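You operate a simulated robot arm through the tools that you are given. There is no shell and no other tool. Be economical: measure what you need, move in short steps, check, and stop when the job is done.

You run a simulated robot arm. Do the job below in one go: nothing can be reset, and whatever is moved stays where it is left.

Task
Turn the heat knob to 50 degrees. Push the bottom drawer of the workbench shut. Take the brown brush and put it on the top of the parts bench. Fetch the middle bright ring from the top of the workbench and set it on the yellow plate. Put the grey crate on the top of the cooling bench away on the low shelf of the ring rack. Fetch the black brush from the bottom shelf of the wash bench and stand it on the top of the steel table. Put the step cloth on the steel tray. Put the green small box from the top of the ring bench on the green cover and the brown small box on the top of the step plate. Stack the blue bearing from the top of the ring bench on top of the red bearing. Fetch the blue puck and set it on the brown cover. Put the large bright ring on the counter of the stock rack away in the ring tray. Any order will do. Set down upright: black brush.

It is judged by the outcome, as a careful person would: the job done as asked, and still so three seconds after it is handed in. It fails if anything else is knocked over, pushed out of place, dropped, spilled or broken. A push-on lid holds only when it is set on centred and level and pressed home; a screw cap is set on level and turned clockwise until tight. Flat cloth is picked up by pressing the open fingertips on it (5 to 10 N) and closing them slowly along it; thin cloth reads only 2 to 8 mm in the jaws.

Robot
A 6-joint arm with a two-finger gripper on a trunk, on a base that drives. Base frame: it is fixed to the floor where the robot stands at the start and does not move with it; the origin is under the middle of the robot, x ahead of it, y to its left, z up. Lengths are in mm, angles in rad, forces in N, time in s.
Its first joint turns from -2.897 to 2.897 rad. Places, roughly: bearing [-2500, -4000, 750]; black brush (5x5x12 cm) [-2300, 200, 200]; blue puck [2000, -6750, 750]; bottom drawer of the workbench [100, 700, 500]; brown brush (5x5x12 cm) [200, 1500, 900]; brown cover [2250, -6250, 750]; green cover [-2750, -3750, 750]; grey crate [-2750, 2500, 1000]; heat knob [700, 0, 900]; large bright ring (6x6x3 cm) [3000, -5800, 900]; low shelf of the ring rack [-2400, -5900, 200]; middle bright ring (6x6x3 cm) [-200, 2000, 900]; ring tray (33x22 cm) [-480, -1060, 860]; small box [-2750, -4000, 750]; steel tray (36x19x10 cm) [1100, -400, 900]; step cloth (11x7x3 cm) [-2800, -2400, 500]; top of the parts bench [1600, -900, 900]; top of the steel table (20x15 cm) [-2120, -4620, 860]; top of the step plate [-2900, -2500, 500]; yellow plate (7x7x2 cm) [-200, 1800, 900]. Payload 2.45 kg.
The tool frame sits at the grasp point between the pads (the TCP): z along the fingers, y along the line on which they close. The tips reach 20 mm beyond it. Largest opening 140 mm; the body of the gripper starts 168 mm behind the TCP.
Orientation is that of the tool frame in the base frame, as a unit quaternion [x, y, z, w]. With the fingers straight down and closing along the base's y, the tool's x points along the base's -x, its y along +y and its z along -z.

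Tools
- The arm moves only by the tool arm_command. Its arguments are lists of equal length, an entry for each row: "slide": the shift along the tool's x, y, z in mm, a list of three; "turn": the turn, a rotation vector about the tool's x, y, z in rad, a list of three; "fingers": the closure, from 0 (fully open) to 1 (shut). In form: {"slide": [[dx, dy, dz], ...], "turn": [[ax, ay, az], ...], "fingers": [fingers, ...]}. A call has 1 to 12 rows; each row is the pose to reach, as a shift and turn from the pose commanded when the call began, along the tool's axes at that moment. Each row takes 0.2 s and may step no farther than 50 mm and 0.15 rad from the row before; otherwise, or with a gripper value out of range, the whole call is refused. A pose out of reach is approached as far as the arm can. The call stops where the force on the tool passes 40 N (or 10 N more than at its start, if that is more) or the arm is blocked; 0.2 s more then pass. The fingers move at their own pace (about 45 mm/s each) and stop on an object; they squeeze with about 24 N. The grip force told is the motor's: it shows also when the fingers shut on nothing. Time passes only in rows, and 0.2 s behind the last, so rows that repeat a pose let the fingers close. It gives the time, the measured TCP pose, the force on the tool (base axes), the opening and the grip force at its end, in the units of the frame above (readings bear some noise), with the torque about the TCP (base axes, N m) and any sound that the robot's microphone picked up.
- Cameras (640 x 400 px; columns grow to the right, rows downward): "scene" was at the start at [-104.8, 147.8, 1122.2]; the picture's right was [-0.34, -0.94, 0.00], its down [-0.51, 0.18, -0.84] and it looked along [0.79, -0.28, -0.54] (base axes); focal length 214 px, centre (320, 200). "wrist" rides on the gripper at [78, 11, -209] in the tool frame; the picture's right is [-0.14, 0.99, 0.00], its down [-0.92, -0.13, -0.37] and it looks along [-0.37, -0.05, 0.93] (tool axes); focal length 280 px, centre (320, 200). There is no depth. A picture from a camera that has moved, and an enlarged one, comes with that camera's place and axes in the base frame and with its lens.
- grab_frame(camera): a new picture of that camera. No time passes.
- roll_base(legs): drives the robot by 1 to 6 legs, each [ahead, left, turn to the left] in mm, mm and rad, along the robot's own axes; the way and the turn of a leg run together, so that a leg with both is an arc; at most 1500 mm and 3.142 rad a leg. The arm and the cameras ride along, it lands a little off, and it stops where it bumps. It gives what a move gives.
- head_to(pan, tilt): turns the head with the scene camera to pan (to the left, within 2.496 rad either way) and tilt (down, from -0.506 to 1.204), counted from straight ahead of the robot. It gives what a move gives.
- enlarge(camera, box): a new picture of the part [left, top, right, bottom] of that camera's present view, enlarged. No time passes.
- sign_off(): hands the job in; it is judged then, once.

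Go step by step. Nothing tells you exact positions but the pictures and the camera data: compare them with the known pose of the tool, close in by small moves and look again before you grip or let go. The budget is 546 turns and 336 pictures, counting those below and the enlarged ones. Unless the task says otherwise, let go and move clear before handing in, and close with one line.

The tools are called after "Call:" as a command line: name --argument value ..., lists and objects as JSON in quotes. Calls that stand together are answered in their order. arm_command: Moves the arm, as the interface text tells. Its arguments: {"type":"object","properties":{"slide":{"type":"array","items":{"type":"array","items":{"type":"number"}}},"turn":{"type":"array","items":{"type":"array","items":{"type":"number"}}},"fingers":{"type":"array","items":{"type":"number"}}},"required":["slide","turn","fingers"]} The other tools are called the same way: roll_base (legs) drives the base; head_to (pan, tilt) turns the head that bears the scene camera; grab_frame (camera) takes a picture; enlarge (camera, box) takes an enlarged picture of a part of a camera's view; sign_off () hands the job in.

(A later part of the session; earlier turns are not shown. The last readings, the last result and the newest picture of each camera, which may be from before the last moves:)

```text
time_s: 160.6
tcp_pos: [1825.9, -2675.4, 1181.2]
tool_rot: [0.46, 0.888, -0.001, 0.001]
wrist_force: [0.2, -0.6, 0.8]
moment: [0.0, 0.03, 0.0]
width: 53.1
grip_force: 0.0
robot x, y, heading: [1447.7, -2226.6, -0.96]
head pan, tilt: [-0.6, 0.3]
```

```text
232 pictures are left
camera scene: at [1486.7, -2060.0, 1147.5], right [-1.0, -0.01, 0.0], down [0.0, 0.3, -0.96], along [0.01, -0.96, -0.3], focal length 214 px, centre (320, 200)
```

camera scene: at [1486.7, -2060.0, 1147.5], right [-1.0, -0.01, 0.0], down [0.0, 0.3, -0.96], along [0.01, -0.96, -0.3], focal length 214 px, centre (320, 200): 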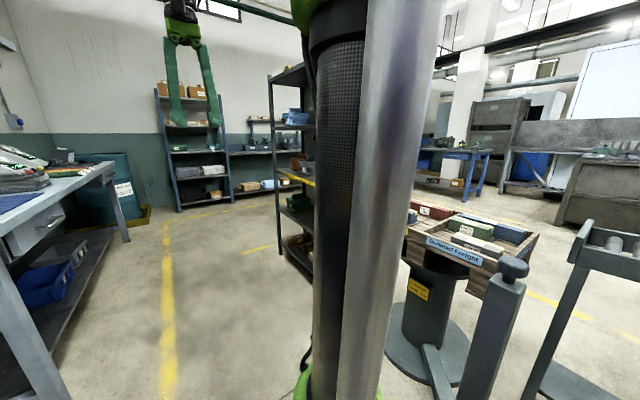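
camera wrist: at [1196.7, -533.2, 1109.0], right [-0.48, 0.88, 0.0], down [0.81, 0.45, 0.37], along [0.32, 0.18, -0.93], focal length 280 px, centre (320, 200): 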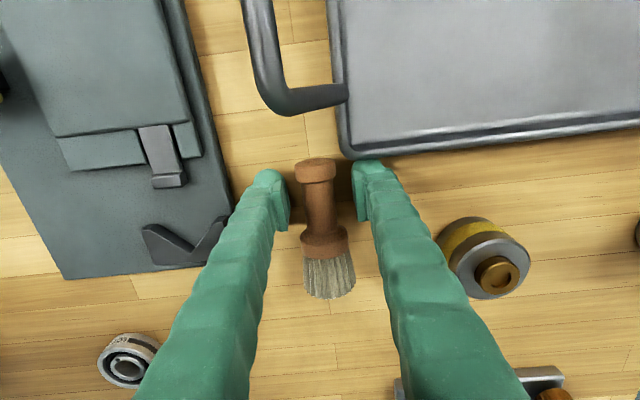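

Call:
roll_base --legs '[[1500, 0, 0.03], [700, 0, 0]]'

Call:
head_to --pan -0.6 --tilt 0.4

Call:
grab_frame --camera "scene"

Call:
head_to --pan 0.3 --tilt 0.4

Call:
grab_frame --camera "scene"

```text
time_s: 171.4
tcp_pos: [3134.8, -4421.6, 1181.9]
tool_rot: [0.452, 0.892, -0.001, 0.001]
wrist_force: [0.1, 0.0, -1.0]
moment: [0.03, -0.01, -0.04]
width: 53.2
grip_force: 0.1
robot x, y, heading: [2749.2, -3978.0, -0.941]
head pan, tilt: [-0.6, 0.3]
```

```text
time_s: 172.0
tcp_pos: [3134.9, -4421.9, 1180.5]
tool_rot: [0.452, 0.892, 0.0, 0.001]
wrist_force: [-0.1, -0.2, -0.6]
moment: [0.0, -0.02, -0.01]
width: 53.2
grip_force: 0.1
robot x, y, heading: [2751.9, -3976.1, -0.939]
head pan, tilt: [-0.6, 0.4]
```

```text
231 pictures are left
camera scene: at [2784.9, -3810.3, 1138.2], right [-1.0, -0.03, 0.0], down [-0.01, 0.39, -0.92], along [0.03, -0.92, -0.39], focal length 214 px, centre (320, 200)
```

scene: 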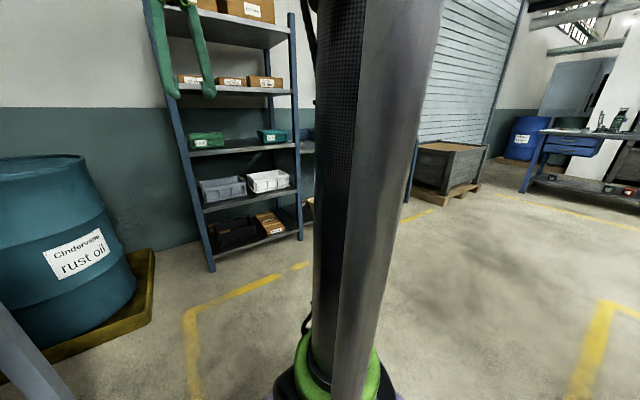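

```text
time_s: 173.2
tcp_pos: [3133.6, -4421.2, 1181.2]
tool_rot: [0.452, 0.892, -0.001, 0.001]
wrist_force: [0.5, 0.0, -0.2]
moment: [-0.04, 0.03, 0.0]
width: 53.2
grip_force: 0.1
robot x, y, heading: [2753.5, -3978.7, -0.939]
head pan, tilt: [0.3, 0.4]
```

```text
230 pictures are left
camera scene: at [2856.3, -3773.0, 1138.2], right [-0.6, -0.8, 0.0], down [-0.31, 0.23, -0.92], along [0.74, -0.55, -0.39], focal length 214 px, centre (320, 200)
```

scene: 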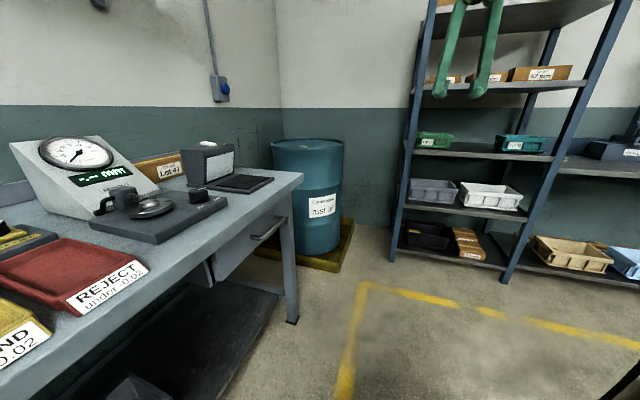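

Call:
roll_base --legs '[[500, 0, 0], [0, -700, 0]]'

Call:
head_to --pan 0.45 --tilt 0.4

Call:
grab_frame --camera "scene"

Call:
head_to --pan -0.8 --tilt 0.4

Call:
grab_frame --camera "scene"

```text
time_s: 179.6
tcp_pos: [2864.2, -5237.1, 1180.5]
tool_rot: [0.457, 0.89, -0.001, 0.001]
wrist_force: [-0.3, -0.9, -0.1]
moment: [-0.01, 0.02, -0.02]
width: 53.4
grip_force: 0.0
robot x, y, heading: [2486.1, -4788.4, -0.949]
head pan, tilt: [0.3, 0.4]
```

```text
time_s: 180.3
tcp_pos: [2864.3, -5237.9, 1182.1]
tool_rot: [0.456, 0.89, -0.001, 0.002]
wrist_force: [-0.6, -0.9, -0.1]
moment: [0.02, 0.0, 0.0]
width: 53.2
grip_force: 0.2
robot x, y, heading: [2486.1, -4785.5, -0.949]
head pan, tilt: [0.45, 0.4]
```

```text
229 pictures are left
camera scene: at [2600.1, -4574.2, 1138.2], right [-0.48, -0.88, 0.0], down [-0.34, 0.19, -0.92], along [0.81, -0.44, -0.39], focal length 214 px, centre (320, 200)
```

scene: 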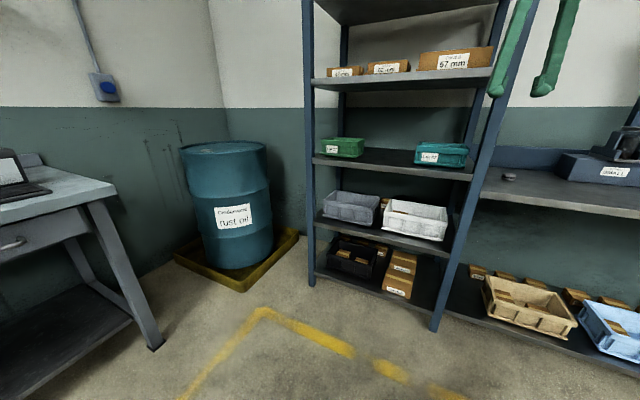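

```text
time_s: 181.7
tcp_pos: [2864.7, -5237.3, 1181.0]
tool_rot: [0.457, 0.89, -0.001, 0.001]
wrist_force: [0.1, -0.5, 0.1]
moment: [0.02, 0.0, -0.01]
width: 53.3
grip_force: 0.0
robot x, y, heading: [2488.3, -4789.1, -0.947]
head pan, tilt: [-0.799, 0.4]
```

```text
228 pictures are left
camera scene: at [2502.5, -4621.0, 1138.2], right [-0.98, 0.18, 0.0], down [0.07, 0.38, -0.92], along [-0.16, -0.91, -0.39], focal length 214 px, centre (320, 200)
```

scene: 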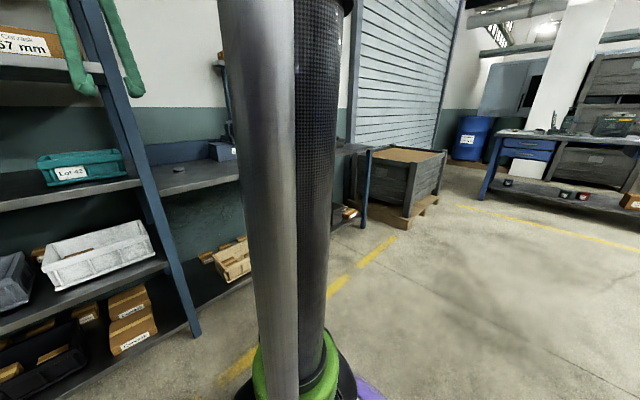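

Call:
roll_base --legs '[[0, -900, 0]]'

Call:
head_to --pan 0.4 --tilt 0.35

Call:
grab_frame --camera "scene"

Call:
head_to --pan -0.7 --tilt 0.35

Call:
grab_frame --camera "scene"

```text
time_s: 186.6
tcp_pos: [2110.6, -5774.9, 1181.8]
tool_rot: [0.459, 0.888, -0.001, 0.002]
wrist_force: [-0.4, 0.6, -0.1]
moment: [0.01, -0.03, -0.01]
width: 53.1
grip_force: 0.0
robot x, y, heading: [1736.9, -5326.3, -0.954]
head pan, tilt: [-0.799, 0.4]
```

```text
time_s: 188.0
tcp_pos: [2109.9, -5774.0, 1181.0]
tool_rot: [0.459, 0.888, -0.001, 0.002]
wrist_force: [0.5, 0.5, 0.1]
moment: [-0.03, -0.01, 0.03]
width: 53.2
grip_force: 0.1
robot x, y, heading: [1731.4, -5325.0, -0.951]
head pan, tilt: [0.4, 0.351]
```

```text
227 pictures are left
camera scene: at [1847.7, -5114.2, 1142.7], right [-0.53, -0.85, 0.0], down [-0.29, 0.18, -0.94], along [0.8, -0.5, -0.34], focal length 214 px, centre (320, 200)
```

scene: 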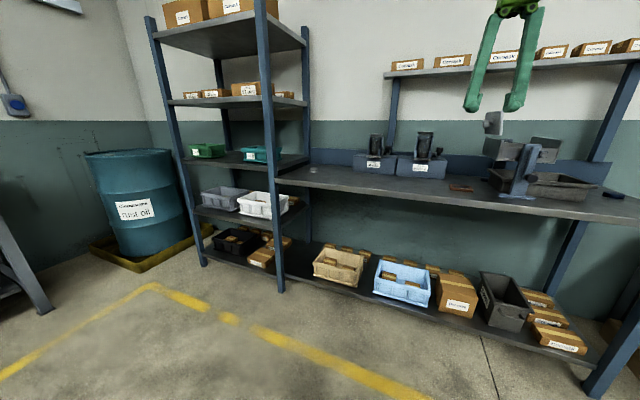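

```text
time_s: 189.3
tcp_pos: [2109.4, -5774.3, 1179.7]
tool_rot: [0.458, 0.889, -0.001, 0.002]
wrist_force: [-0.7, 0.4, -0.2]
moment: [-0.01, -0.01, -0.01]
width: 53.2
grip_force: 0.1
robot x, y, heading: [1730.4, -5324.6, -0.951]
head pan, tilt: [-0.7, 0.351]
```

```text
226 pictures are left
camera scene: at [1760.9, -5157.9, 1142.7], right [-1.0, 0.08, 0.0], down [0.03, 0.34, -0.94], along [-0.08, -0.94, -0.34], focal length 214 px, centre (320, 200)
```

scene: 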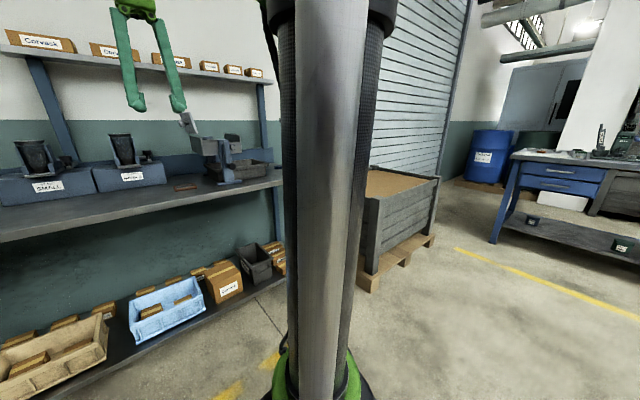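

Call:
head_to --pan 0.2 --tilt 0.35

Call:
enlarge --camera "scene" --box '[260, 100, 500, 250]'

Call:
grab_frame --camera "wrist"

```text
time_s: 190.5
tcp_pos: [2110.7, -5774.4, 1182.1]
tool_rot: [0.459, 0.889, -0.001, 0.001]
wrist_force: [-0.2, -0.1, -0.6]
moment: [0.0, 0.01, 0.0]
width: 53.1
grip_force: 0.1
robot x, y, heading: [1736.1, -5325.8, -0.952]
head pan, tilt: [0.201, 0.351]
```

```text
2.67 times, centred on (380, 175) of scene
camera zoom: at [1836.4, -5128.9, 1142.7], right [-0.69, -0.73, 0.0], down [-0.25, 0.24, -0.94], along [0.68, -0.64, -0.34], focal length 572 px, centre (160, 267)
```

zoom: 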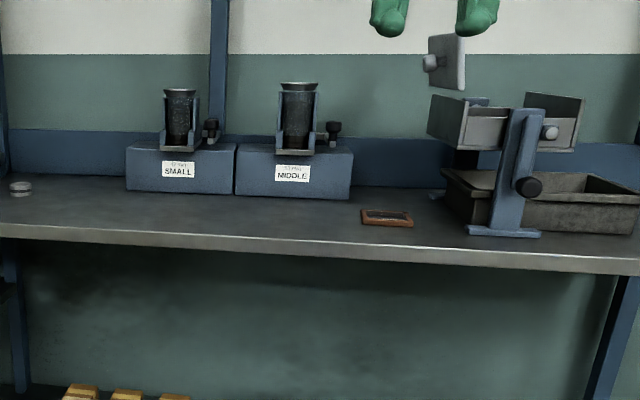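

```text
224 pictures are left
camera wrist: at [2072.6, -5703.8, 1390.3], right [0.89, 0.46, 0.0], down [0.43, -0.82, 0.37], along [0.17, -0.33, -0.93], focal length 280 px, centre (320, 200)
```

wrist: 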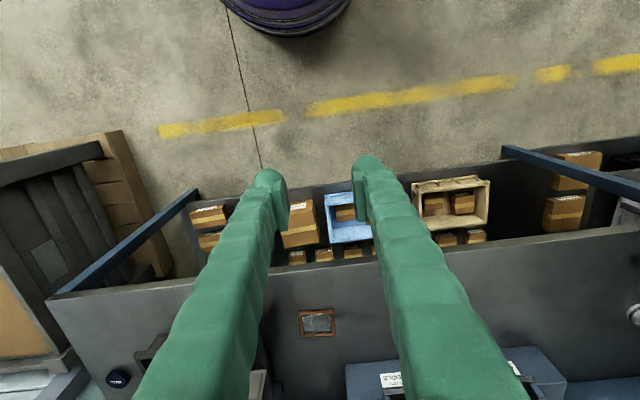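

The puck (dark blue) and the brown-framed cover are on the counter. I'll move right to reach the puck.

Call:
roll_base --legs '[[0, -480, 0], [200, 0, 0]]'

Call:
grab_frame --camera "wrist"

Call:
grab_frame --camera "scene"

```text
time_s: 194.6
tcp_pos: [1814.8, -6227.6, 1181.3]
tool_rot: [0.461, 0.888, -0.001, 0.0]
wrist_force: [-0.8, -0.7, -0.3]
moment: [0.0, -0.02, -0.02]
width: 53.4
grip_force: 0.0
robot x, y, heading: [1439.8, -5775.8, -0.959]
head pan, tilt: [0.201, 0.351]
```

```text
223 pictures are left
camera wrist: at [1777.1, -6157.8, 1390.3], right [0.89, 0.46, 0.0], down [0.43, -0.83, 0.37], along [0.17, -0.33, -0.93], focal length 280 px, centre (320, 200)
```

wrist: 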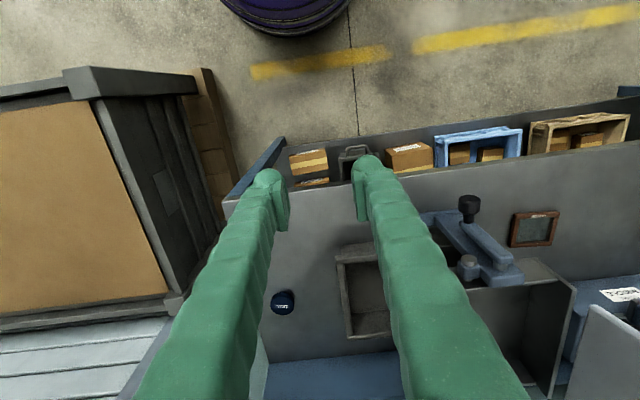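

```text
222 pictures are left
camera scene: at [1542.8, -5582.1, 1142.7], right [-0.69, -0.73, 0.0], down [-0.25, 0.24, -0.94], along [0.68, -0.65, -0.34], focal length 214 px, centre (320, 200)
```

scene: 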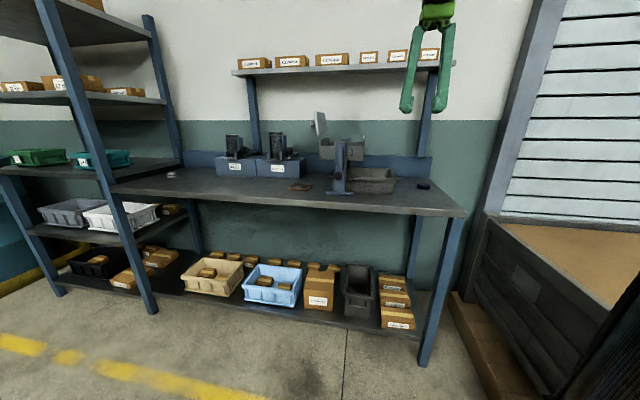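

Call:
arm_command --slide '[[-37, -13, 0], [-73, -27, 0], [-110, -40, 0], [-146, -54, 0], [-183, -67, 20], [-219, -80, 50], [-256, -94, 80], [-292, -107, 110], [-329, -120, 140], [-366, -134, 170], [-366, -134, 200]]' --turn '[[0, 0, 0], [0, 0, 0], [0, 0, 0], [0, 0, 0], [0, 0, 0], [0, 0, 0], [0, 0, 0], [0, 0, 0], [0, 0, 0], [0, 0, 0], [0, 0, 0]]' --fingers '[0.4, 0.4, 0.4, 0.4, 0.4, 0.4, 0.4, 0.4, 0.4, 0.4, 0.4]'

Call:
grab_frame --camera "wrist"

```text
time_s: 197.0
tcp_pos: [1916.2, -6607.2, 979.8]
tool_rot: [0.46, 0.888, -0.001, 0.002]
wrist_force: [-0.4, -0.5, 0.9]
moment: [-0.03, 0.0, 0.02]
width: 83.8
grip_force: 0.1
robot x, y, heading: [1438.7, -5773.1, -0.957]
head pan, tilt: [0.201, 0.351]
```

```text
221 pictures are left
camera wrist: at [1878.9, -6536.3, 1189.6], right [0.89, 0.46, 0.0], down [0.43, -0.83, 0.37], along [0.17, -0.33, -0.93], focal length 280 px, centre (320, 200)
```

wrist: 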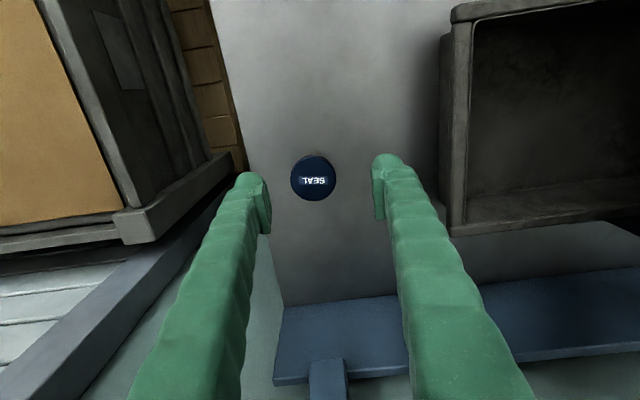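

Call:
arm_command --slide '[[-10, -4, 30], [-20, -8, 60], [-20, -8, 80]]' --turn '[[0, 0, 0], [0, 0, 0], [0, 0, 0]]' --fingers '[0.4, 0.4, 0.4]'

Call:
enlarge --camera "wrist" --box '[220, 100, 420, 225]'

Call:
enlarge --camera "scene" --box '[380, 140, 500, 220]'

```text
time_s: 197.8
tcp_pos: [1921.9, -6627.9, 902.1]
tool_rot: [0.46, 0.888, -0.002, 0.001]
wrist_force: [0.0, 0.0, 0.0]
moment: [-0.01, 0.0, -0.02]
width: 84.1
grip_force: 0.1
robot x, y, heading: [1438.3, -5774.1, -0.961]
head pan, tilt: [0.201, 0.351]
```

```text
3.20 times, centred on (320, 162) of wrist
camera zoom: at [1884.0, -6557.0, 1110.3], right [0.89, 0.46, 0.0], down [0.43, -0.83, 0.37], along [0.17, -0.33, -0.93], focal length 897 px, centre (320, 320)
```

zoom: 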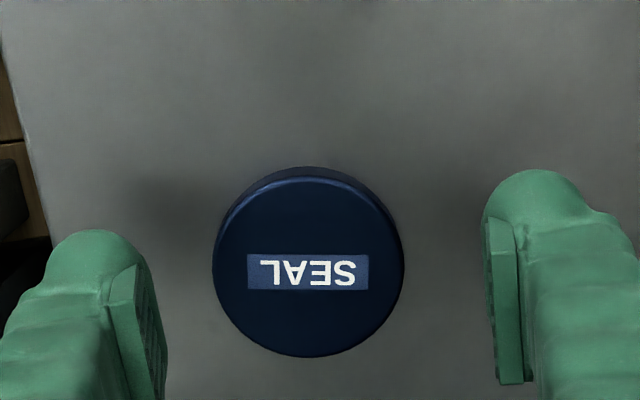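

```text
5.00 times, centred on (440, 180) of scene
camera zoom: at [1542.8, -5582.2, 1142.7], right [-0.69, -0.73, 0.0], down [-0.25, 0.24, -0.94], along [0.68, -0.65, -0.34], focal length 1072 px, centre (-280, 300)
```

zoom: 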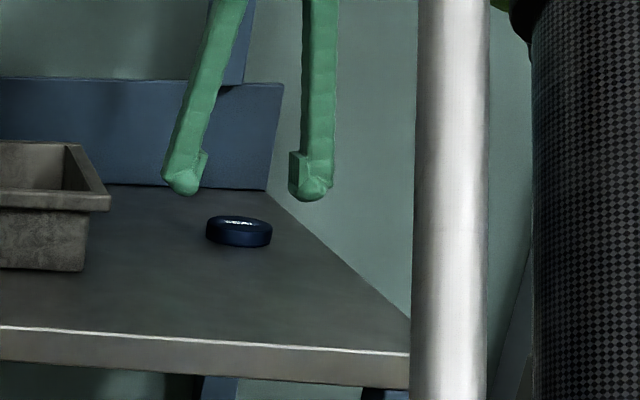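

Call:
arm_command --slide '[[0, -3, 12], [0, -3, 20], [0, -3, 26], [0, -3, 31]]' --turn '[[0, 0, 0], [0, 0, 0], [0, 0, 0], [0, 0, 0]]' --fingers '[0.4, 0.4, 0.4, 0.4]'

Call:
enlarge --camera "wrist" --box '[220, 120, 420, 245]'

```text
time_s: 198.8
tcp_pos: [1920.6, -6628.1, 869.9]
tool_rot: [0.46, 0.888, 0.0, 0.002]
wrist_force: [-0.1, -0.5, 0.3]
moment: [0.0, 0.0, 0.01]
width: 84.0
grip_force: 0.1
robot x, y, heading: [1443.8, -5776.3, -0.955]
head pan, tilt: [0.201, 0.351]
```

```text
3.20 times, centred on (320, 182) of wrist
camera zoom: at [1882.2, -6557.7, 1079.2], right [0.89, 0.46, 0.0], down [0.43, -0.83, 0.37], along [0.17, -0.33, -0.93], focal length 897 px, centre (320, 256)
```

zoom: 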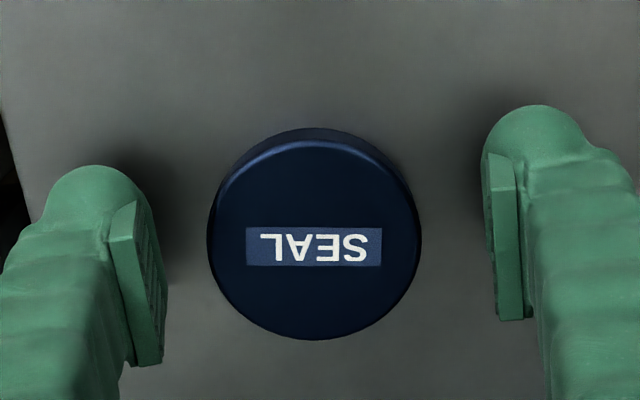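

Call:
arm_command --slide '[[-1, -1, 1.5], [-1, -1, 1.5], [-1, -1, 1.5], [-1, -1, 1.5], [-1, -1, 1.5], [-1, -1, 1.5], [-1, -1, 1.5]]' --turn '[[0, 0, 0], [0, 0, 0], [0, 0, 0], [0, 0, 0], [0, 0, 0], [0, 0, 0], [0, 0, 0]]' --fingers '[0.5, 0.6, 0.8, 1, 1, 1, 1]'

Call:
arm_command --slide '[[0, 0, -5], [0, 0, -12], [0, 0, -22], [0, 0, -32], [0, 0, -45], [0, 0, -60]]' --turn '[[0, 0, 0], [0, 0, 0], [0, 0, 0], [0, 0, 0], [0, 0, 0], [0, 0, 0]]' --fingers '[1, 1, 1, 1, 1, 1]'

Call:
grab_frame --camera "wrist"

```text
time_s: 199.7
tcp_pos: [1918.3, -6626.9, 875.1]
tool_rot: [0.46, 0.888, -0.002, 0.003]
wrist_force: [4.6, -7.4, 67.8]
moment: [-0.48, -0.35, -0.02]
width: 40.3
grip_force: 18.7
robot x, y, heading: [1438.8, -5778.8, -0.956]
head pan, tilt: [0.201, 0.351]
stopped in row 4: the force on the tool passed its limit at 47 N (the readings are from after the stop); the commanded pose is now the measured one
```

```text
time_s: 201.1
tcp_pos: [1919.8, -6628.1, 929.8]
tool_rot: [0.461, 0.888, -0.001, 0.001]
wrist_force: [-0.8, 0.3, 0.1]
moment: [-0.01, 0.03, 0.01]
width: 0.3
grip_force: 24.0
robot x, y, heading: [1440.5, -5777.7, -0.951]
head pan, tilt: [0.201, 0.351]
```

```text
217 pictures are left
camera wrist: at [1882.1, -6557.7, 1138.3], right [0.89, 0.46, 0.0], down [0.42, -0.83, 0.37], along [0.17, -0.33, -0.93], focal length 280 px, centre (320, 200)
```

wrist: 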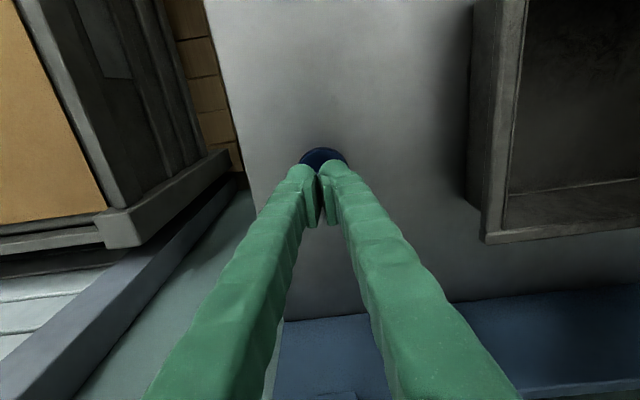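

The tips closed over the puck's top, so the counter is lower than I thought. Open and look again.

Call:
arm_command --slide '[[0, 0, 0], [0, 0, 0], [0, 0, 0], [-3, 0, 20], [-6, -1, 40], [-6, -1, 55]]' --turn '[[0, 0, 0], [0, 0, 0], [0, 0, 0], [0, 0, 0], [0, 0, 0], [0, 0, 0]]' --fingers '[0.7, 0.5, 0.4, 0.4, 0.4, 0.4]'

Call:
enlarge --camera "wrist" --box '[220, 120, 420, 245]'

Call:
arm_command --slide '[[0, 0, 5], [0, 0, 9], [0, 0, 13], [0, 0, 17], [0, 0, 21]]' --turn '[[0, 0, 0], [0, 0, 0], [0, 0, 0], [0, 0, 0], [0, 0, 0]]' --fingers '[0.4, 0.4, 0.4, 0.4, 0.4]'

```text
time_s: 202.5
tcp_pos: [1921.8, -6633.8, 875.5]
tool_rot: [0.46, 0.888, -0.001, 0.001]
wrist_force: [1.0, -0.6, 0.1]
moment: [-0.02, 0.03, 0.0]
width: 84.0
grip_force: 0.0
robot x, y, heading: [1441.2, -5779.6, -0.959]
head pan, tilt: [0.201, 0.351]
```

```text
3.20 times, centred on (320, 182) of wrist
camera zoom: at [1884.5, -6562.9, 1084.8], right [0.89, 0.46, 0.0], down [0.42, -0.83, 0.37], along [0.17, -0.33, -0.93], focal length 897 px, centre (320, 256)
```

zoom: 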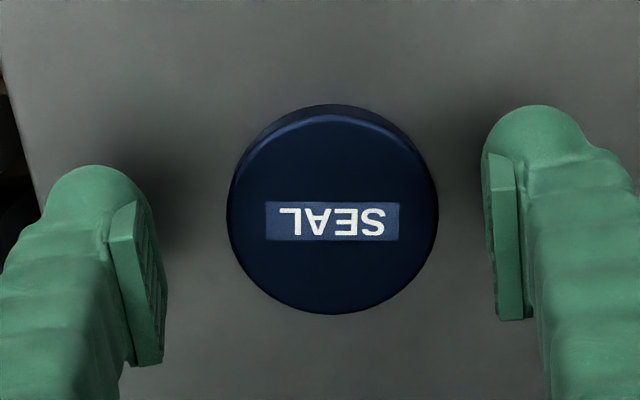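

```text
time_s: 203.8
tcp_pos: [1921.4, -6634.2, 856.7]
tool_rot: [0.46, 0.888, -0.001, 0.002]
wrist_force: [-1.5, 2.7, 15.7]
moment: [0.16, -0.03, -0.2]
width: 83.9
grip_force: 0.2
robot x, y, heading: [1438.4, -5776.4, -0.962]
head pan, tilt: [0.201, 0.351]
stopped in row 5: the force on the tool passed its limit at 44 N (the readings are from after the stop); the commanded pose is now the measured one
```

Call:
arm_command --slide '[[0, 2, -3], [0, 2, -3], [0, 2, -3], [0, 2, -3], [0, 2, -3], [0, 2, -3], [0, 2, -3]]' --turn '[[0, 0, 0], [0, 0, 0], [0, 0, 0], [0, 0, 0], [0, 0, 0], [0, 0, 0], [0, 0, 0]]' --fingers '[0.5, 0.6, 0.8, 1, 1, 1, 1]'

Call:
arm_command --slide '[[0, 0, -5], [0, 0, -12], [0, 0, -22], [0, 0, -32], [0, 0, -45], [0, 0, -70]]' --turn '[[0, 0, 0], [0, 0, 0], [0, 0, 0], [0, 0, 0], [0, 0, 0], [0, 0, 0]]' --fingers '[1, 1, 1, 1, 1, 1]'

```text
time_s: 205.4
tcp_pos: [1924.4, -6633.9, 859.5]
tool_rot: [0.46, 0.888, -0.002, 0.003]
wrist_force: [8.6, -1.0, 21.9]
moment: [0.12, -0.19, 0.02]
width: 56.4
grip_force: 23.9
robot x, y, heading: [1440.5, -5779.0, -0.955]
head pan, tilt: [0.201, 0.351]
```

```text
time_s: 206.8
tcp_pos: [1924.7, -6630.3, 929.5]
tool_rot: [0.46, 0.888, -0.001, 0.003]
wrist_force: [-0.3, 0.5, -2.0]
moment: [0.03, 0.0, -0.01]
width: 56.3
grip_force: 24.0
robot x, y, heading: [1438.0, -5775.4, -0.957]
head pan, tilt: [0.201, 0.351]
```

Puck held. Retract and raise, then drive left to the brown cover.

Call:
arm_command --slide '[[10, 0, -40], [25, 0, -80], [50, 0, -120], [85, 0, -150], [125, 0, -175], [168, 0, -200], [210, 0, -220], [255, 0, -235], [300, 0, -245], [345, 0, -250]]' --turn '[[0, 0, 0], [0, 0, 0], [0, 0, 0], [0, 0, 0], [0, 0, 0], [0, 0, 0], [0, 0, 0], [0, 0, 0], [0, 0, 0], [0, 0, 0]]' --fingers '[1, 1, 1, 1, 1, 1, 1, 1, 1, 1]'

Call:
roll_base --legs '[[0, 470, 0]]'

Call:
grab_frame --camera "wrist"

```text
time_s: 209.0
tcp_pos: [1721.0, -6349.4, 1180.0]
tool_rot: [0.461, 0.888, -0.001, 0.001]
wrist_force: [-0.4, -0.3, -0.8]
moment: [0.1, 0.06, -0.01]
width: 56.8
grip_force: 23.6
robot x, y, heading: [1438.5, -5780.0, -0.965]
head pan, tilt: [0.201, 0.351]
```

```text
time_s: 211.8
tcp_pos: [2098.5, -6085.2, 1179.7]
tool_rot: [0.462, 0.887, -0.001, 0.003]
wrist_force: [0.0, -0.5, -1.2]
moment: [-0.01, -0.01, 0.0]
width: 56.7
grip_force: 24.5
robot x, y, heading: [1818.2, -5513.6, -0.961]
head pan, tilt: [0.201, 0.351]
```

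```text
215 pictures are left
camera wrist: at [2060.7, -6014.2, 1389.2], right [0.89, 0.46, 0.0], down [0.42, -0.83, 0.37], along [0.17, -0.33, -0.93], focal length 280 px, centre (320, 200)
```

wrist: 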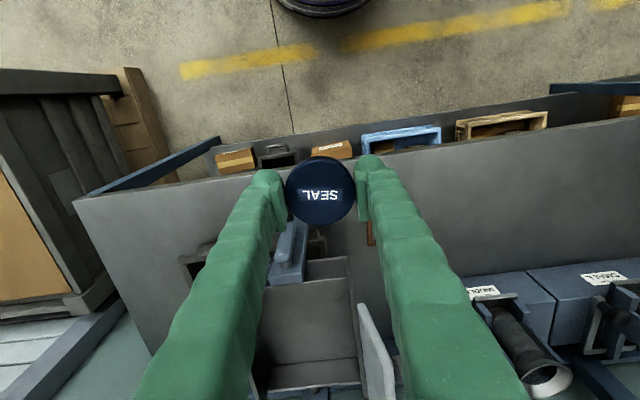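

Call:
arm_command --slide '[[0, 40, 0], [0, 80, 0], [0, 117, 0], [-40, 117, 10], [-80, 117, 30], [-120, 117, 60], [-160, 117, 90], [-200, 117, 120], [-205, 117, 165], [-205, 117, 200]]' --turn '[[0, 0, 0], [0, 0, 0], [0, 0, 0], [0, 0, 0], [0, 0, 0], [0, 0, 0], [0, 0, 0], [0, 0, 0], [0, 0, 0], [0, 0, 0]]' --fingers '[1, 1, 1, 1, 1, 1, 1, 1, 1, 1]'

Call:
grab_frame --camera "wrist"

```text
time_s: 214.0
tcp_pos: [2308.2, -6186.1, 979.5]
tool_rot: [0.46, 0.888, -0.001, 0.002]
wrist_force: [0.4, 0.5, -2.4]
moment: [0.04, -0.02, 0.03]
width: 56.5
grip_force: 23.9
robot x, y, heading: [1821.9, -5514.6, -0.959]
head pan, tilt: [0.201, 0.351]
```

```text
214 pictures are left
camera wrist: at [2270.7, -6114.5, 1188.4], right [0.89, 0.46, 0.0], down [0.42, -0.83, 0.37], along [0.17, -0.33, -0.93], focal length 280 px, centre (320, 200)
```

wrist: 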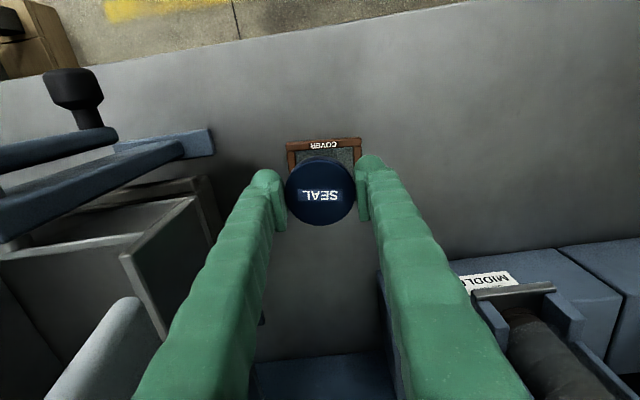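

Call:
arm_command --slide '[[-6, 2, 40], [-11, 4, 75], [-11, 4, 95]]' --turn '[[0, 0, 0], [0, 0, 0], [0, 0, 0]]' --fingers '[1, 1, 1]'

Call:
enlarge --camera "wrist" --box '[220, 100, 420, 250]'

Call:
enlarge --camera "scene" --box '[300, 120, 460, 240]'

```text
time_s: 214.8
tcp_pos: [2320.3, -6194.7, 885.1]
tool_rot: [0.462, 0.887, -0.001, 0.002]
wrist_force: [-0.6, 0.1, -1.2]
moment: [0.0, 0.01, -0.01]
width: 56.5
grip_force: 23.8
robot x, y, heading: [1819.4, -5512.9, -0.966]
head pan, tilt: [0.201, 0.351]
```

```text
2.67 times, centred on (320, 175) of wrist
camera zoom: at [2283.3, -6123.5, 1093.8], right [0.89, 0.46, 0.0], down [0.42, -0.83, 0.37], along [0.17, -0.33, -0.93], focal length 748 px, centre (320, 267)
```

zoom: 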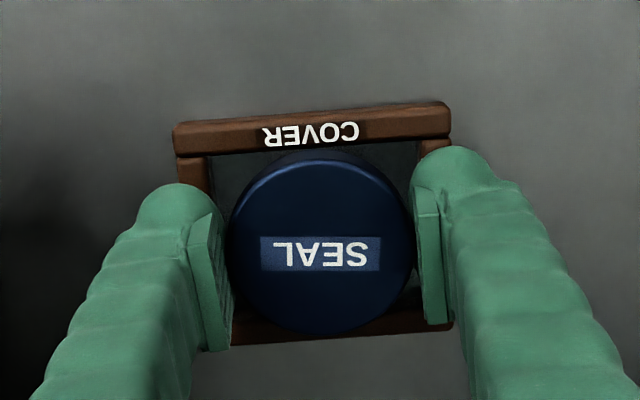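

```text
3.33 times, centred on (380, 180) of scene
camera zoom: at [1922.6, -5317.4, 1142.7], right [-0.69, -0.72, 0.0], down [-0.25, 0.24, -0.94], along [0.68, -0.65, -0.34], focal length 715 px, centre (120, 267)
```

zoom: 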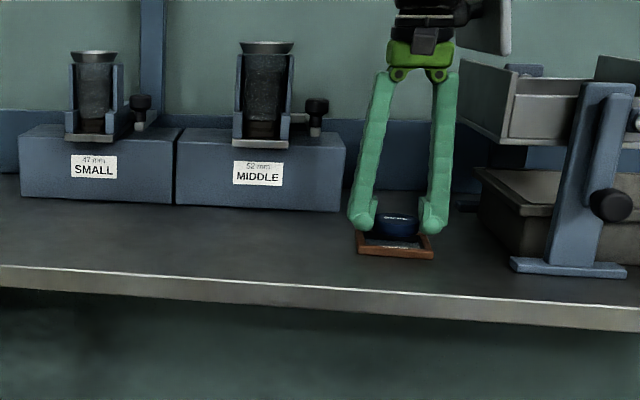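

Call:
arm_command --slide '[[-5, -2, 5], [-5, -2, 10], [-5, -2, 14], [-5, -2, 18], [-5, -2, 22]]' --turn '[[0, 0, 0], [0, 0, 0], [0, 0, 0], [0, 0, 0], [0, 0, 0]]' --fingers '[1, 1, 1, 1, 1]'

Call:
enlarge --camera "wrist" --box '[220, 100, 420, 250]'

```text
time_s: 215.8
tcp_pos: [2320.9, -6199.6, 870.6]
tool_rot: [0.462, 0.887, -0.001, 0.003]
wrist_force: [-2.4, 4.6, 18.6]
moment: [0.21, 0.05, 0.11]
width: 56.4
grip_force: 24.0
robot x, y, heading: [1816.0, -5511.0, -0.963]
head pan, tilt: [0.201, 0.351]
stopped in row 5: the force on the tool passed its limit at 53 N (the readings are from after the stop); the commanded pose is now the measured one
```

```text
2.67 times, centred on (320, 175) of wrist
camera zoom: at [2284.2, -6128.0, 1079.6], right [0.89, 0.46, 0.0], down [0.42, -0.83, 0.38], along [0.17, -0.33, -0.93], focal length 748 px, centre (320, 267)
```

zoom: 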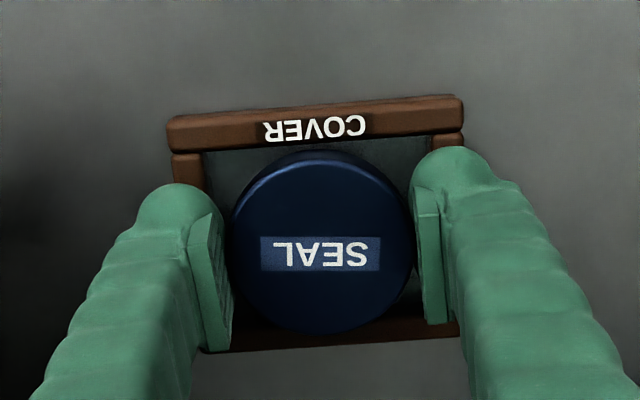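

Call:
arm_command --slide '[[0, 0, -1], [0, 0, -1], [0, 0, -1], [0, 0, -1], [0, 0, -1], [0, 0, -30], [0, 0, -60], [0, 0, -90]]' --turn '[[0, 0, 0], [0, 0, 0], [0, 0, 0], [0, 0, 0], [0, 0, 0], [0, 0, 0], [0, 0, 0], [0, 0, 0]]' --fingers '[0.55, 0.5, 0.45, 0.42, 0.42, 0.42, 0.42, 0.42]'

Call:
enlarge --camera "wrist" --box '[220, 80, 420, 230]'

```text
time_s: 217.6
tcp_pos: [2321.7, -6201.7, 958.9]
tool_rot: [0.462, 0.887, -0.002, 0.003]
wrist_force: [-0.8, -1.0, -0.5]
moment: [-0.01, 0.02, 0.01]
width: 81.1
grip_force: 0.1
robot x, y, heading: [1816.3, -5512.0, -0.966]
head pan, tilt: [0.201, 0.351]
```

```text
2.67 times, centred on (320, 155) of wrist
camera zoom: at [2284.6, -6130.6, 1167.5], right [0.89, 0.46, 0.0], down [0.42, -0.83, 0.37], along [0.17, -0.33, -0.93], focal length 748 px, centre (320, 320)
```

zoom: 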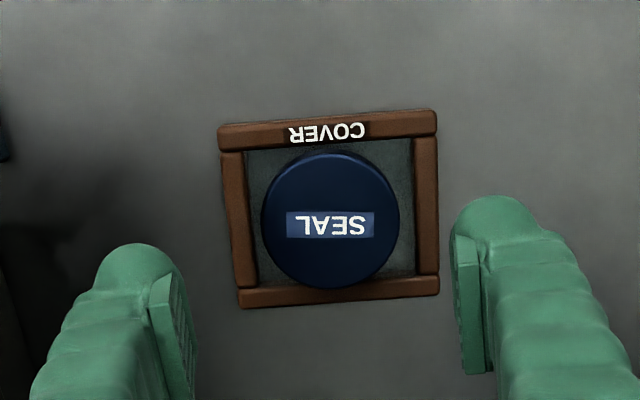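

Puck sits in the cover. Now the large ring near the rack: retract and drive left.

Call:
arm_command --slide '[[10, 0, -45], [30, 0, -85], [60, 0, -120], [95, 0, -150], [135, 0, -175], [175, 0, -200], [215, 0, -215], [250, 0, -220]]' --turn '[[0, 0, 0], [0, 0, 0], [0, 0, 0], [0, 0, 0], [0, 0, 0], [0, 0, 0], [0, 0, 0], [0, 0, 0]]' --fingers '[0.42, 0.42, 0.42, 0.42, 0.42, 0.42, 0.42, 0.42]'

Call:
roll_base --legs '[[-60, 760, 0.02]]'

Call:
grab_frame --camera "wrist"

Call:
grab_frame --camera "scene"

```text
time_s: 219.4
tcp_pos: [2176.7, -5993.2, 1177.1]
tool_rot: [0.462, 0.887, -0.001, 0.003]
wrist_force: [0.4, -0.1, 0.5]
moment: [0.05, 0.09, -0.04]
width: 81.5
grip_force: 0.1
robot x, y, heading: [1820.0, -5510.9, -0.966]
head pan, tilt: [0.201, 0.351]
```

```text
time_s: 223.7
tcp_pos: [2787.3, -5490.3, 1177.4]
tool_rot: [0.457, 0.889, -0.002, 0.003]
wrist_force: [-0.5, -0.7, -0.8]
moment: [0.0, 0.0, -0.01]
width: 81.4
grip_force: 0.1
robot x, y, heading: [2424.9, -5011.4, -0.947]
head pan, tilt: [0.201, 0.351]
```

```text
209 pictures are left
camera wrist: at [2749.2, -5418.5, 1386.4], right [0.89, 0.47, 0.0], down [0.43, -0.82, 0.37], along [0.17, -0.33, -0.93], focal length 280 px, centre (320, 200)
```

wrist: 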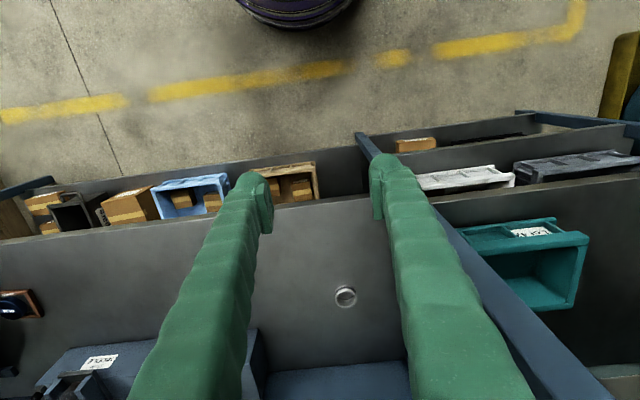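

```text
208 pictures are left
camera scene: at [2525.5, -4816.0, 1142.7], right [-0.68, -0.73, 0.0], down [-0.25, 0.23, -0.94], along [0.69, -0.64, -0.34], focal length 214 px, centre (320, 200)
```

scene: 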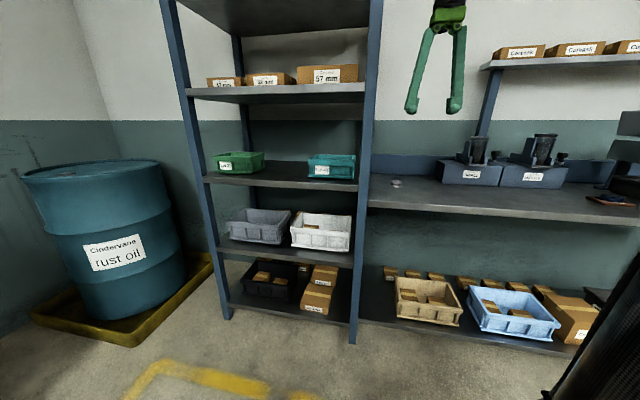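

Call:
roll_base --legs '[[70, 0, 0]]'

Call:
grab_frame --camera "wrist"

```text
time_s: 224.7
tcp_pos: [2827.5, -5547.5, 1178.6]
tool_rot: [0.457, 0.89, -0.003, 0.003]
wrist_force: [-0.7, -0.4, 0.4]
moment: [0.02, -0.02, -0.03]
width: 81.2
grip_force: 0.0
robot x, y, heading: [2465.9, -5066.1, -0.952]
head pan, tilt: [0.201, 0.351]
```

```text
207 pictures are left
camera wrist: at [2789.7, -5475.3, 1386.4], right [0.89, 0.47, 0.0], down [0.43, -0.82, 0.37], along [0.17, -0.33, -0.93], focal length 280 px, centre (320, 200)
```

wrist: 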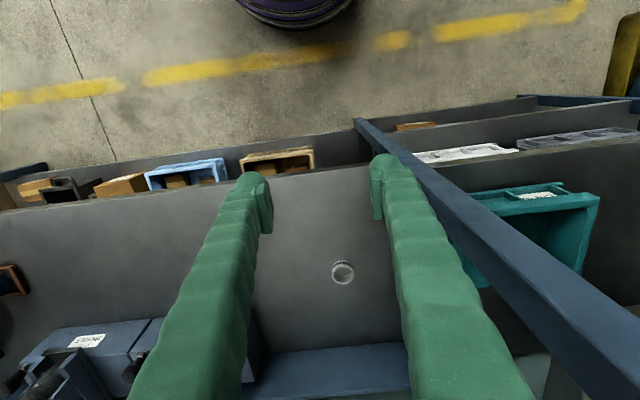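

Call:
arm_command --slide '[[-37, 1, 0], [-75, 2, 10], [-112, 3, 40], [-145, 4, 75], [-180, 5, 110], [-215, 6, 145], [-250, 7, 180], [-280, 8, 215], [-299, 8, 240]]' --turn '[[0, 0, 0], [0, 0, 0], [0, 0, 0], [0, 0, 0], [0, 0, 0], [0, 0, 0], [0, 0, 0], [0, 0, 0], [0, 0, 0]]' --fingers '[0.42, 0.42, 0.42, 0.42, 0.42, 0.42, 0.42, 0.42, 0.42]'

Call:
enlarge --camera "wrist" --box '[220, 100, 420, 225]'

```text
time_s: 226.7
tcp_pos: [3010.5, -5783.8, 938.0]
tool_rot: [0.457, 0.889, -0.002, 0.002]
wrist_force: [-0.7, 0.2, 0.7]
moment: [-0.04, -0.01, -0.03]
width: 81.3
grip_force: 0.1
robot x, y, heading: [2464.2, -5067.5, -0.955]
head pan, tilt: [0.201, 0.351]
```

```text
3.20 times, centred on (320, 162) of wrist
camera zoom: at [2972.2, -5713.1, 1147.1], right [0.89, 0.47, 0.0], down [0.43, -0.82, 0.37], along [0.17, -0.33, -0.93], focal length 897 px, centre (320, 320)
```

zoom: 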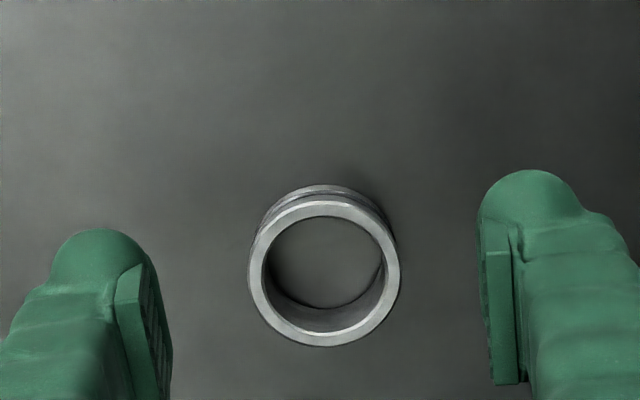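

Call:
arm_command --slide '[[-8, 1, 20], [-14, 1, 40]]' --turn '[[0, 0, 0], [0, 0, 0]]' --fingers '[0.42, 0.42]'

Call:
enlarge --camera "wrist" --box '[220, 100, 420, 225]'

```text
time_s: 227.3
tcp_pos: [3018.9, -5795.2, 896.8]
tool_rot: [0.458, 0.889, -0.002, 0.004]
wrist_force: [-0.2, 0.2, -1.3]
moment: [-0.03, 0.01, 0.0]
width: 81.3
grip_force: 0.1
robot x, y, heading: [2463.1, -5067.1, -0.951]
head pan, tilt: [0.201, 0.351]
```

```text
3.20 times, centred on (320, 162) of wrist
camera zoom: at [2981.5, -5724.2, 1105.7], right [0.89, 0.47, 0.0], down [0.43, -0.82, 0.37], along [0.17, -0.33, -0.93], focal length 897 px, centre (320, 320)
```

zoom: 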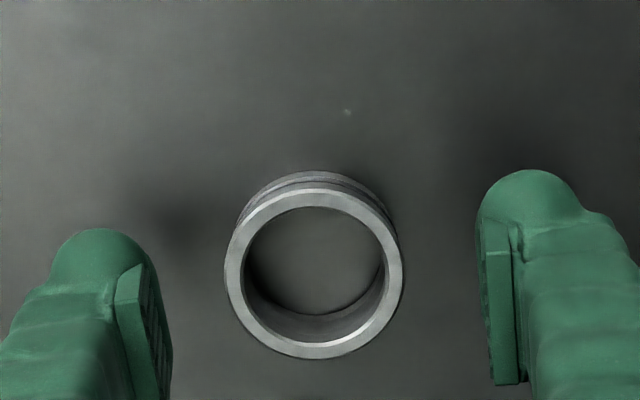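

Call:
arm_command --slide '[[-2, -2, 15], [-2, -2, 28], [-2, -2, 35], [-2, -2, 35], [-2, -2, 35], [-2, -2, 35], [-2, -2, 35], [-2, -2, 35]]' --turn '[[0, 0, 0], [0, 0, 0], [0, 0, 0], [0, 0, 0], [0, 0, 0], [0, 0, 0], [0, 0, 0], [0, 0, 0]]' --fingers '[0.42, 0.42, 0.5, 0.7, 1, 1, 1, 1]'

Call:
arm_command --slide '[[0, 0, -5], [0, 0, -12], [0, 0, -22], [0, 0, -35], [0, 0, -50], [0, 0, -70]]' --turn '[[0, 0, 0], [0, 0, 0], [0, 0, 0], [0, 0, 0], [0, 0, 0], [0, 0, 0]]' --fingers '[1, 1, 1, 1, 1, 1]'

Call:
grab_frame --camera "wrist"

```text
time_s: 229.1
tcp_pos: [3020.5, -5799.9, 864.0]
tool_rot: [0.457, 0.889, -0.002, 0.004]
wrist_force: [1.1, 0.0, 0.0]
moment: [-0.03, 0.0, 0.02]
width: 50.6
grip_force: 24.0
robot x, y, heading: [2466.4, -5073.6, -0.949]
head pan, tilt: [0.201, 0.351]
```

```text
time_s: 230.5
tcp_pos: [3018.0, -5801.0, 933.9]
tool_rot: [0.456, 0.89, -0.001, 0.003]
wrist_force: [0.2, 0.4, -0.9]
moment: [-0.01, 0.01, 0.0]
width: 50.6
grip_force: 23.4
robot x, y, heading: [2466.6, -5066.2, -0.952]
head pan, tilt: [0.201, 0.351]
```

```text
204 pictures are left
camera wrist: at [2979.9, -5729.1, 1142.4], right [0.89, 0.47, 0.0], down [0.43, -0.82, 0.37], along [0.17, -0.33, -0.93], focal length 280 px, centre (320, 200)
```

wrist: 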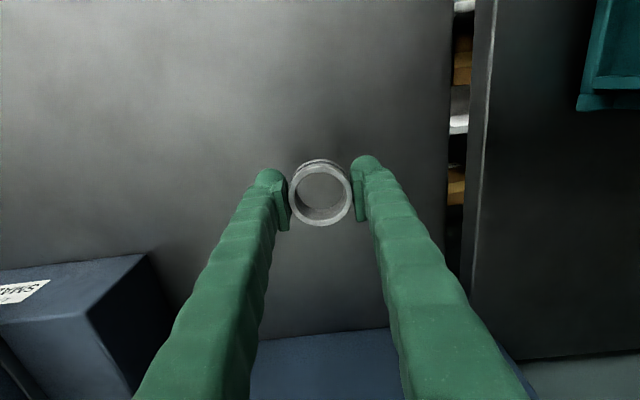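

Ring held. Retract and drive back up the aisle to the ring tray.

Call:
arm_command --slide '[[10, 0, -40], [30, 0, -80], [60, 0, -115], [95, 0, -145], [135, 0, -175], [175, 0, -200], [220, 0, -220], [265, 0, -235], [310, 0, -245]]' --turn '[[0, 0, 0], [0, 0, 0], [0, 0, 0], [0, 0, 0], [0, 0, 0], [0, 0, 0], [0, 0, 0], [0, 0, 0], [0, 0, 0]]' --fingers '[1, 1, 1, 1, 1, 1, 1, 1, 1]'

Call:
roll_base --legs '[[-60, 0, 0], [0, 870, 0.01], [-1500, 0, 0], [-1500, 0, 0]]'

```text
time_s: 232.5
tcp_pos: [2835.8, -5542.8, 1176.4]
tool_rot: [0.457, 0.889, -0.001, 0.003]
wrist_force: [0.5, 0.0, -2.4]
moment: [0.08, 0.06, 0.01]
width: 50.8
grip_force: 23.9
robot x, y, heading: [2466.0, -5068.3, -0.951]
head pan, tilt: [0.201, 0.351]
```

```text
time_s: 251.5
tcp_pos: [1796.4, -2543.1, 1176.9]
tool_rot: [0.485, 0.875, -0.002, 0.003]
wrist_force: [-0.5, -0.9, -2.0]
moment: [0.01, 0.0, -0.01]
width: 51.0
grip_force: 23.9
robot x, y, heading: [1456.8, -2049.0, -1.014]
head pan, tilt: [0.201, 0.351]
```

Call:
roll_base --legs '[[0, 0, 0.075], [-1500, 0, 0], [-300, 0, 0], [0, 0, -1.57]]'

Call:
head_to --pan 0.35 --tilt 0.45

Call:
grab_frame --camera "scene"

Call:
grab_frame --camera "wrist"

```text
time_s: 264.8
tcp_pos: [-64.1, -1002.7, 1176.2]
tool_rot: [0.942, 0.336, -0.004, 0.001]
wrist_force: [-1.2, 0.6, -0.4]
moment: [0.02, 0.02, -0.03]
width: 50.5
grip_force: 24.1
robot x, y, heading: [384.9, -599.3, -2.459]
head pan, tilt: [0.201, 0.351]
```

```text
time_s: 265.5
tcp_pos: [-63.7, -1004.1, 1176.8]
tool_rot: [0.942, 0.336, -0.003, 0.001]
wrist_force: [0.5, 0.3, -1.9]
moment: [0.0, 0.0, 0.0]
width: 50.5
grip_force: 24.4
robot x, y, heading: [387.7, -598.5, -2.461]
head pan, tilt: [0.351, 0.45]
```

```text
203 pictures are left
camera scene: at [596.7, -694.0, 1133.6], right [-0.86, 0.51, 0.0], down [0.22, 0.37, -0.9], along [-0.46, -0.77, -0.44], focal length 214 px, centre (320, 200)
```

scene: 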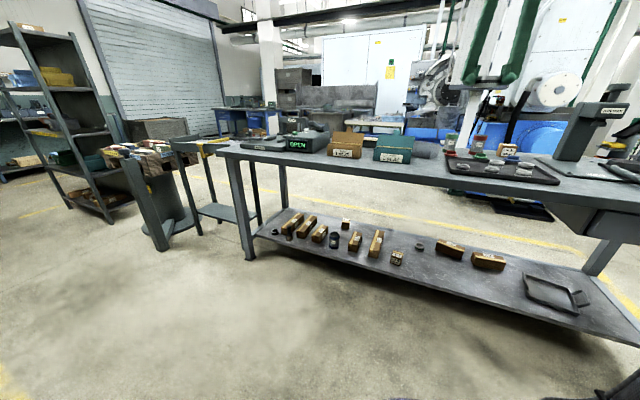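

```text
202 pictures are left
camera wrist: at [3.3, -961.0, 1385.2], right [0.52, -0.85, 0.0], down [-0.79, -0.48, 0.37], along [-0.32, -0.2, -0.93], focal length 280 px, centre (320, 200)
```

wrist: 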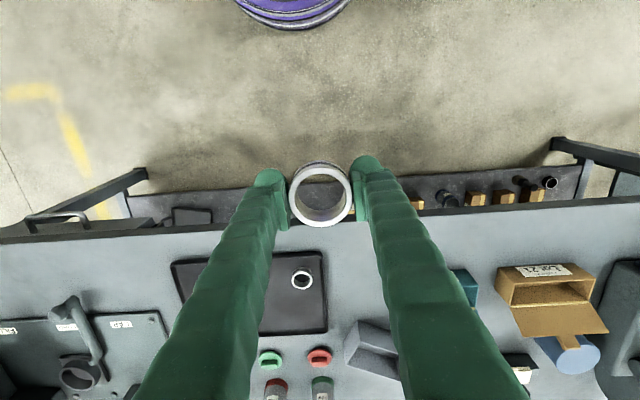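

Call:
roll_base --legs '[[150, 0, 0]]'

Call:
grab_frame --camera "wrist"

Call:
enlarge --camera "scene" --box '[400, 100, 640, 250]'

```text
time_s: 266.9
tcp_pos: [-182.7, -1098.2, 1177.4]
tool_rot: [0.942, 0.336, -0.003, 0.002]
wrist_force: [-0.7, -0.2, -0.8]
moment: [-0.02, -0.02, 0.02]
width: 50.6
grip_force: 24.3
robot x, y, heading: [264.8, -700.2, -2.462]
head pan, tilt: [0.351, 0.45]
```

```text
201 pictures are left
camera wrist: at [-115.1, -1056.5, 1385.2], right [0.52, -0.85, 0.0], down [-0.79, -0.48, 0.37], along [-0.32, -0.19, -0.93], focal length 280 px, centre (320, 200)
```

wrist: 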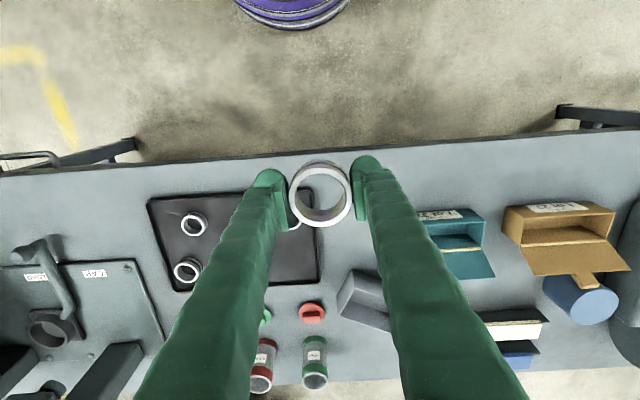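

```text
2.67 times, centred on (520, 175) of scene
camera zoom: at [478.6, -790.1, 1133.5], right [-0.86, 0.51, 0.0], down [0.22, 0.37, -0.9], along [-0.46, -0.77, -0.44], focal length 572 px, centre (-213, 267)
```

zoom: 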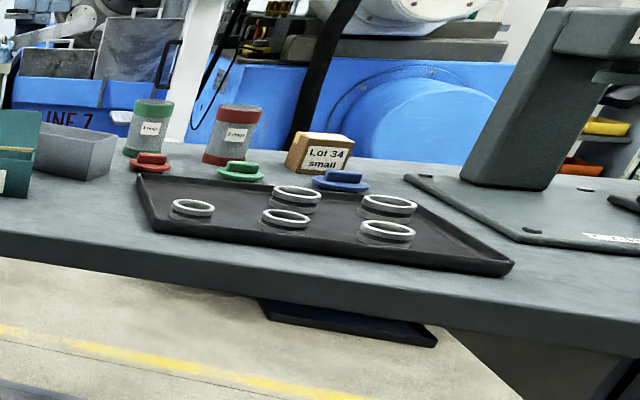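

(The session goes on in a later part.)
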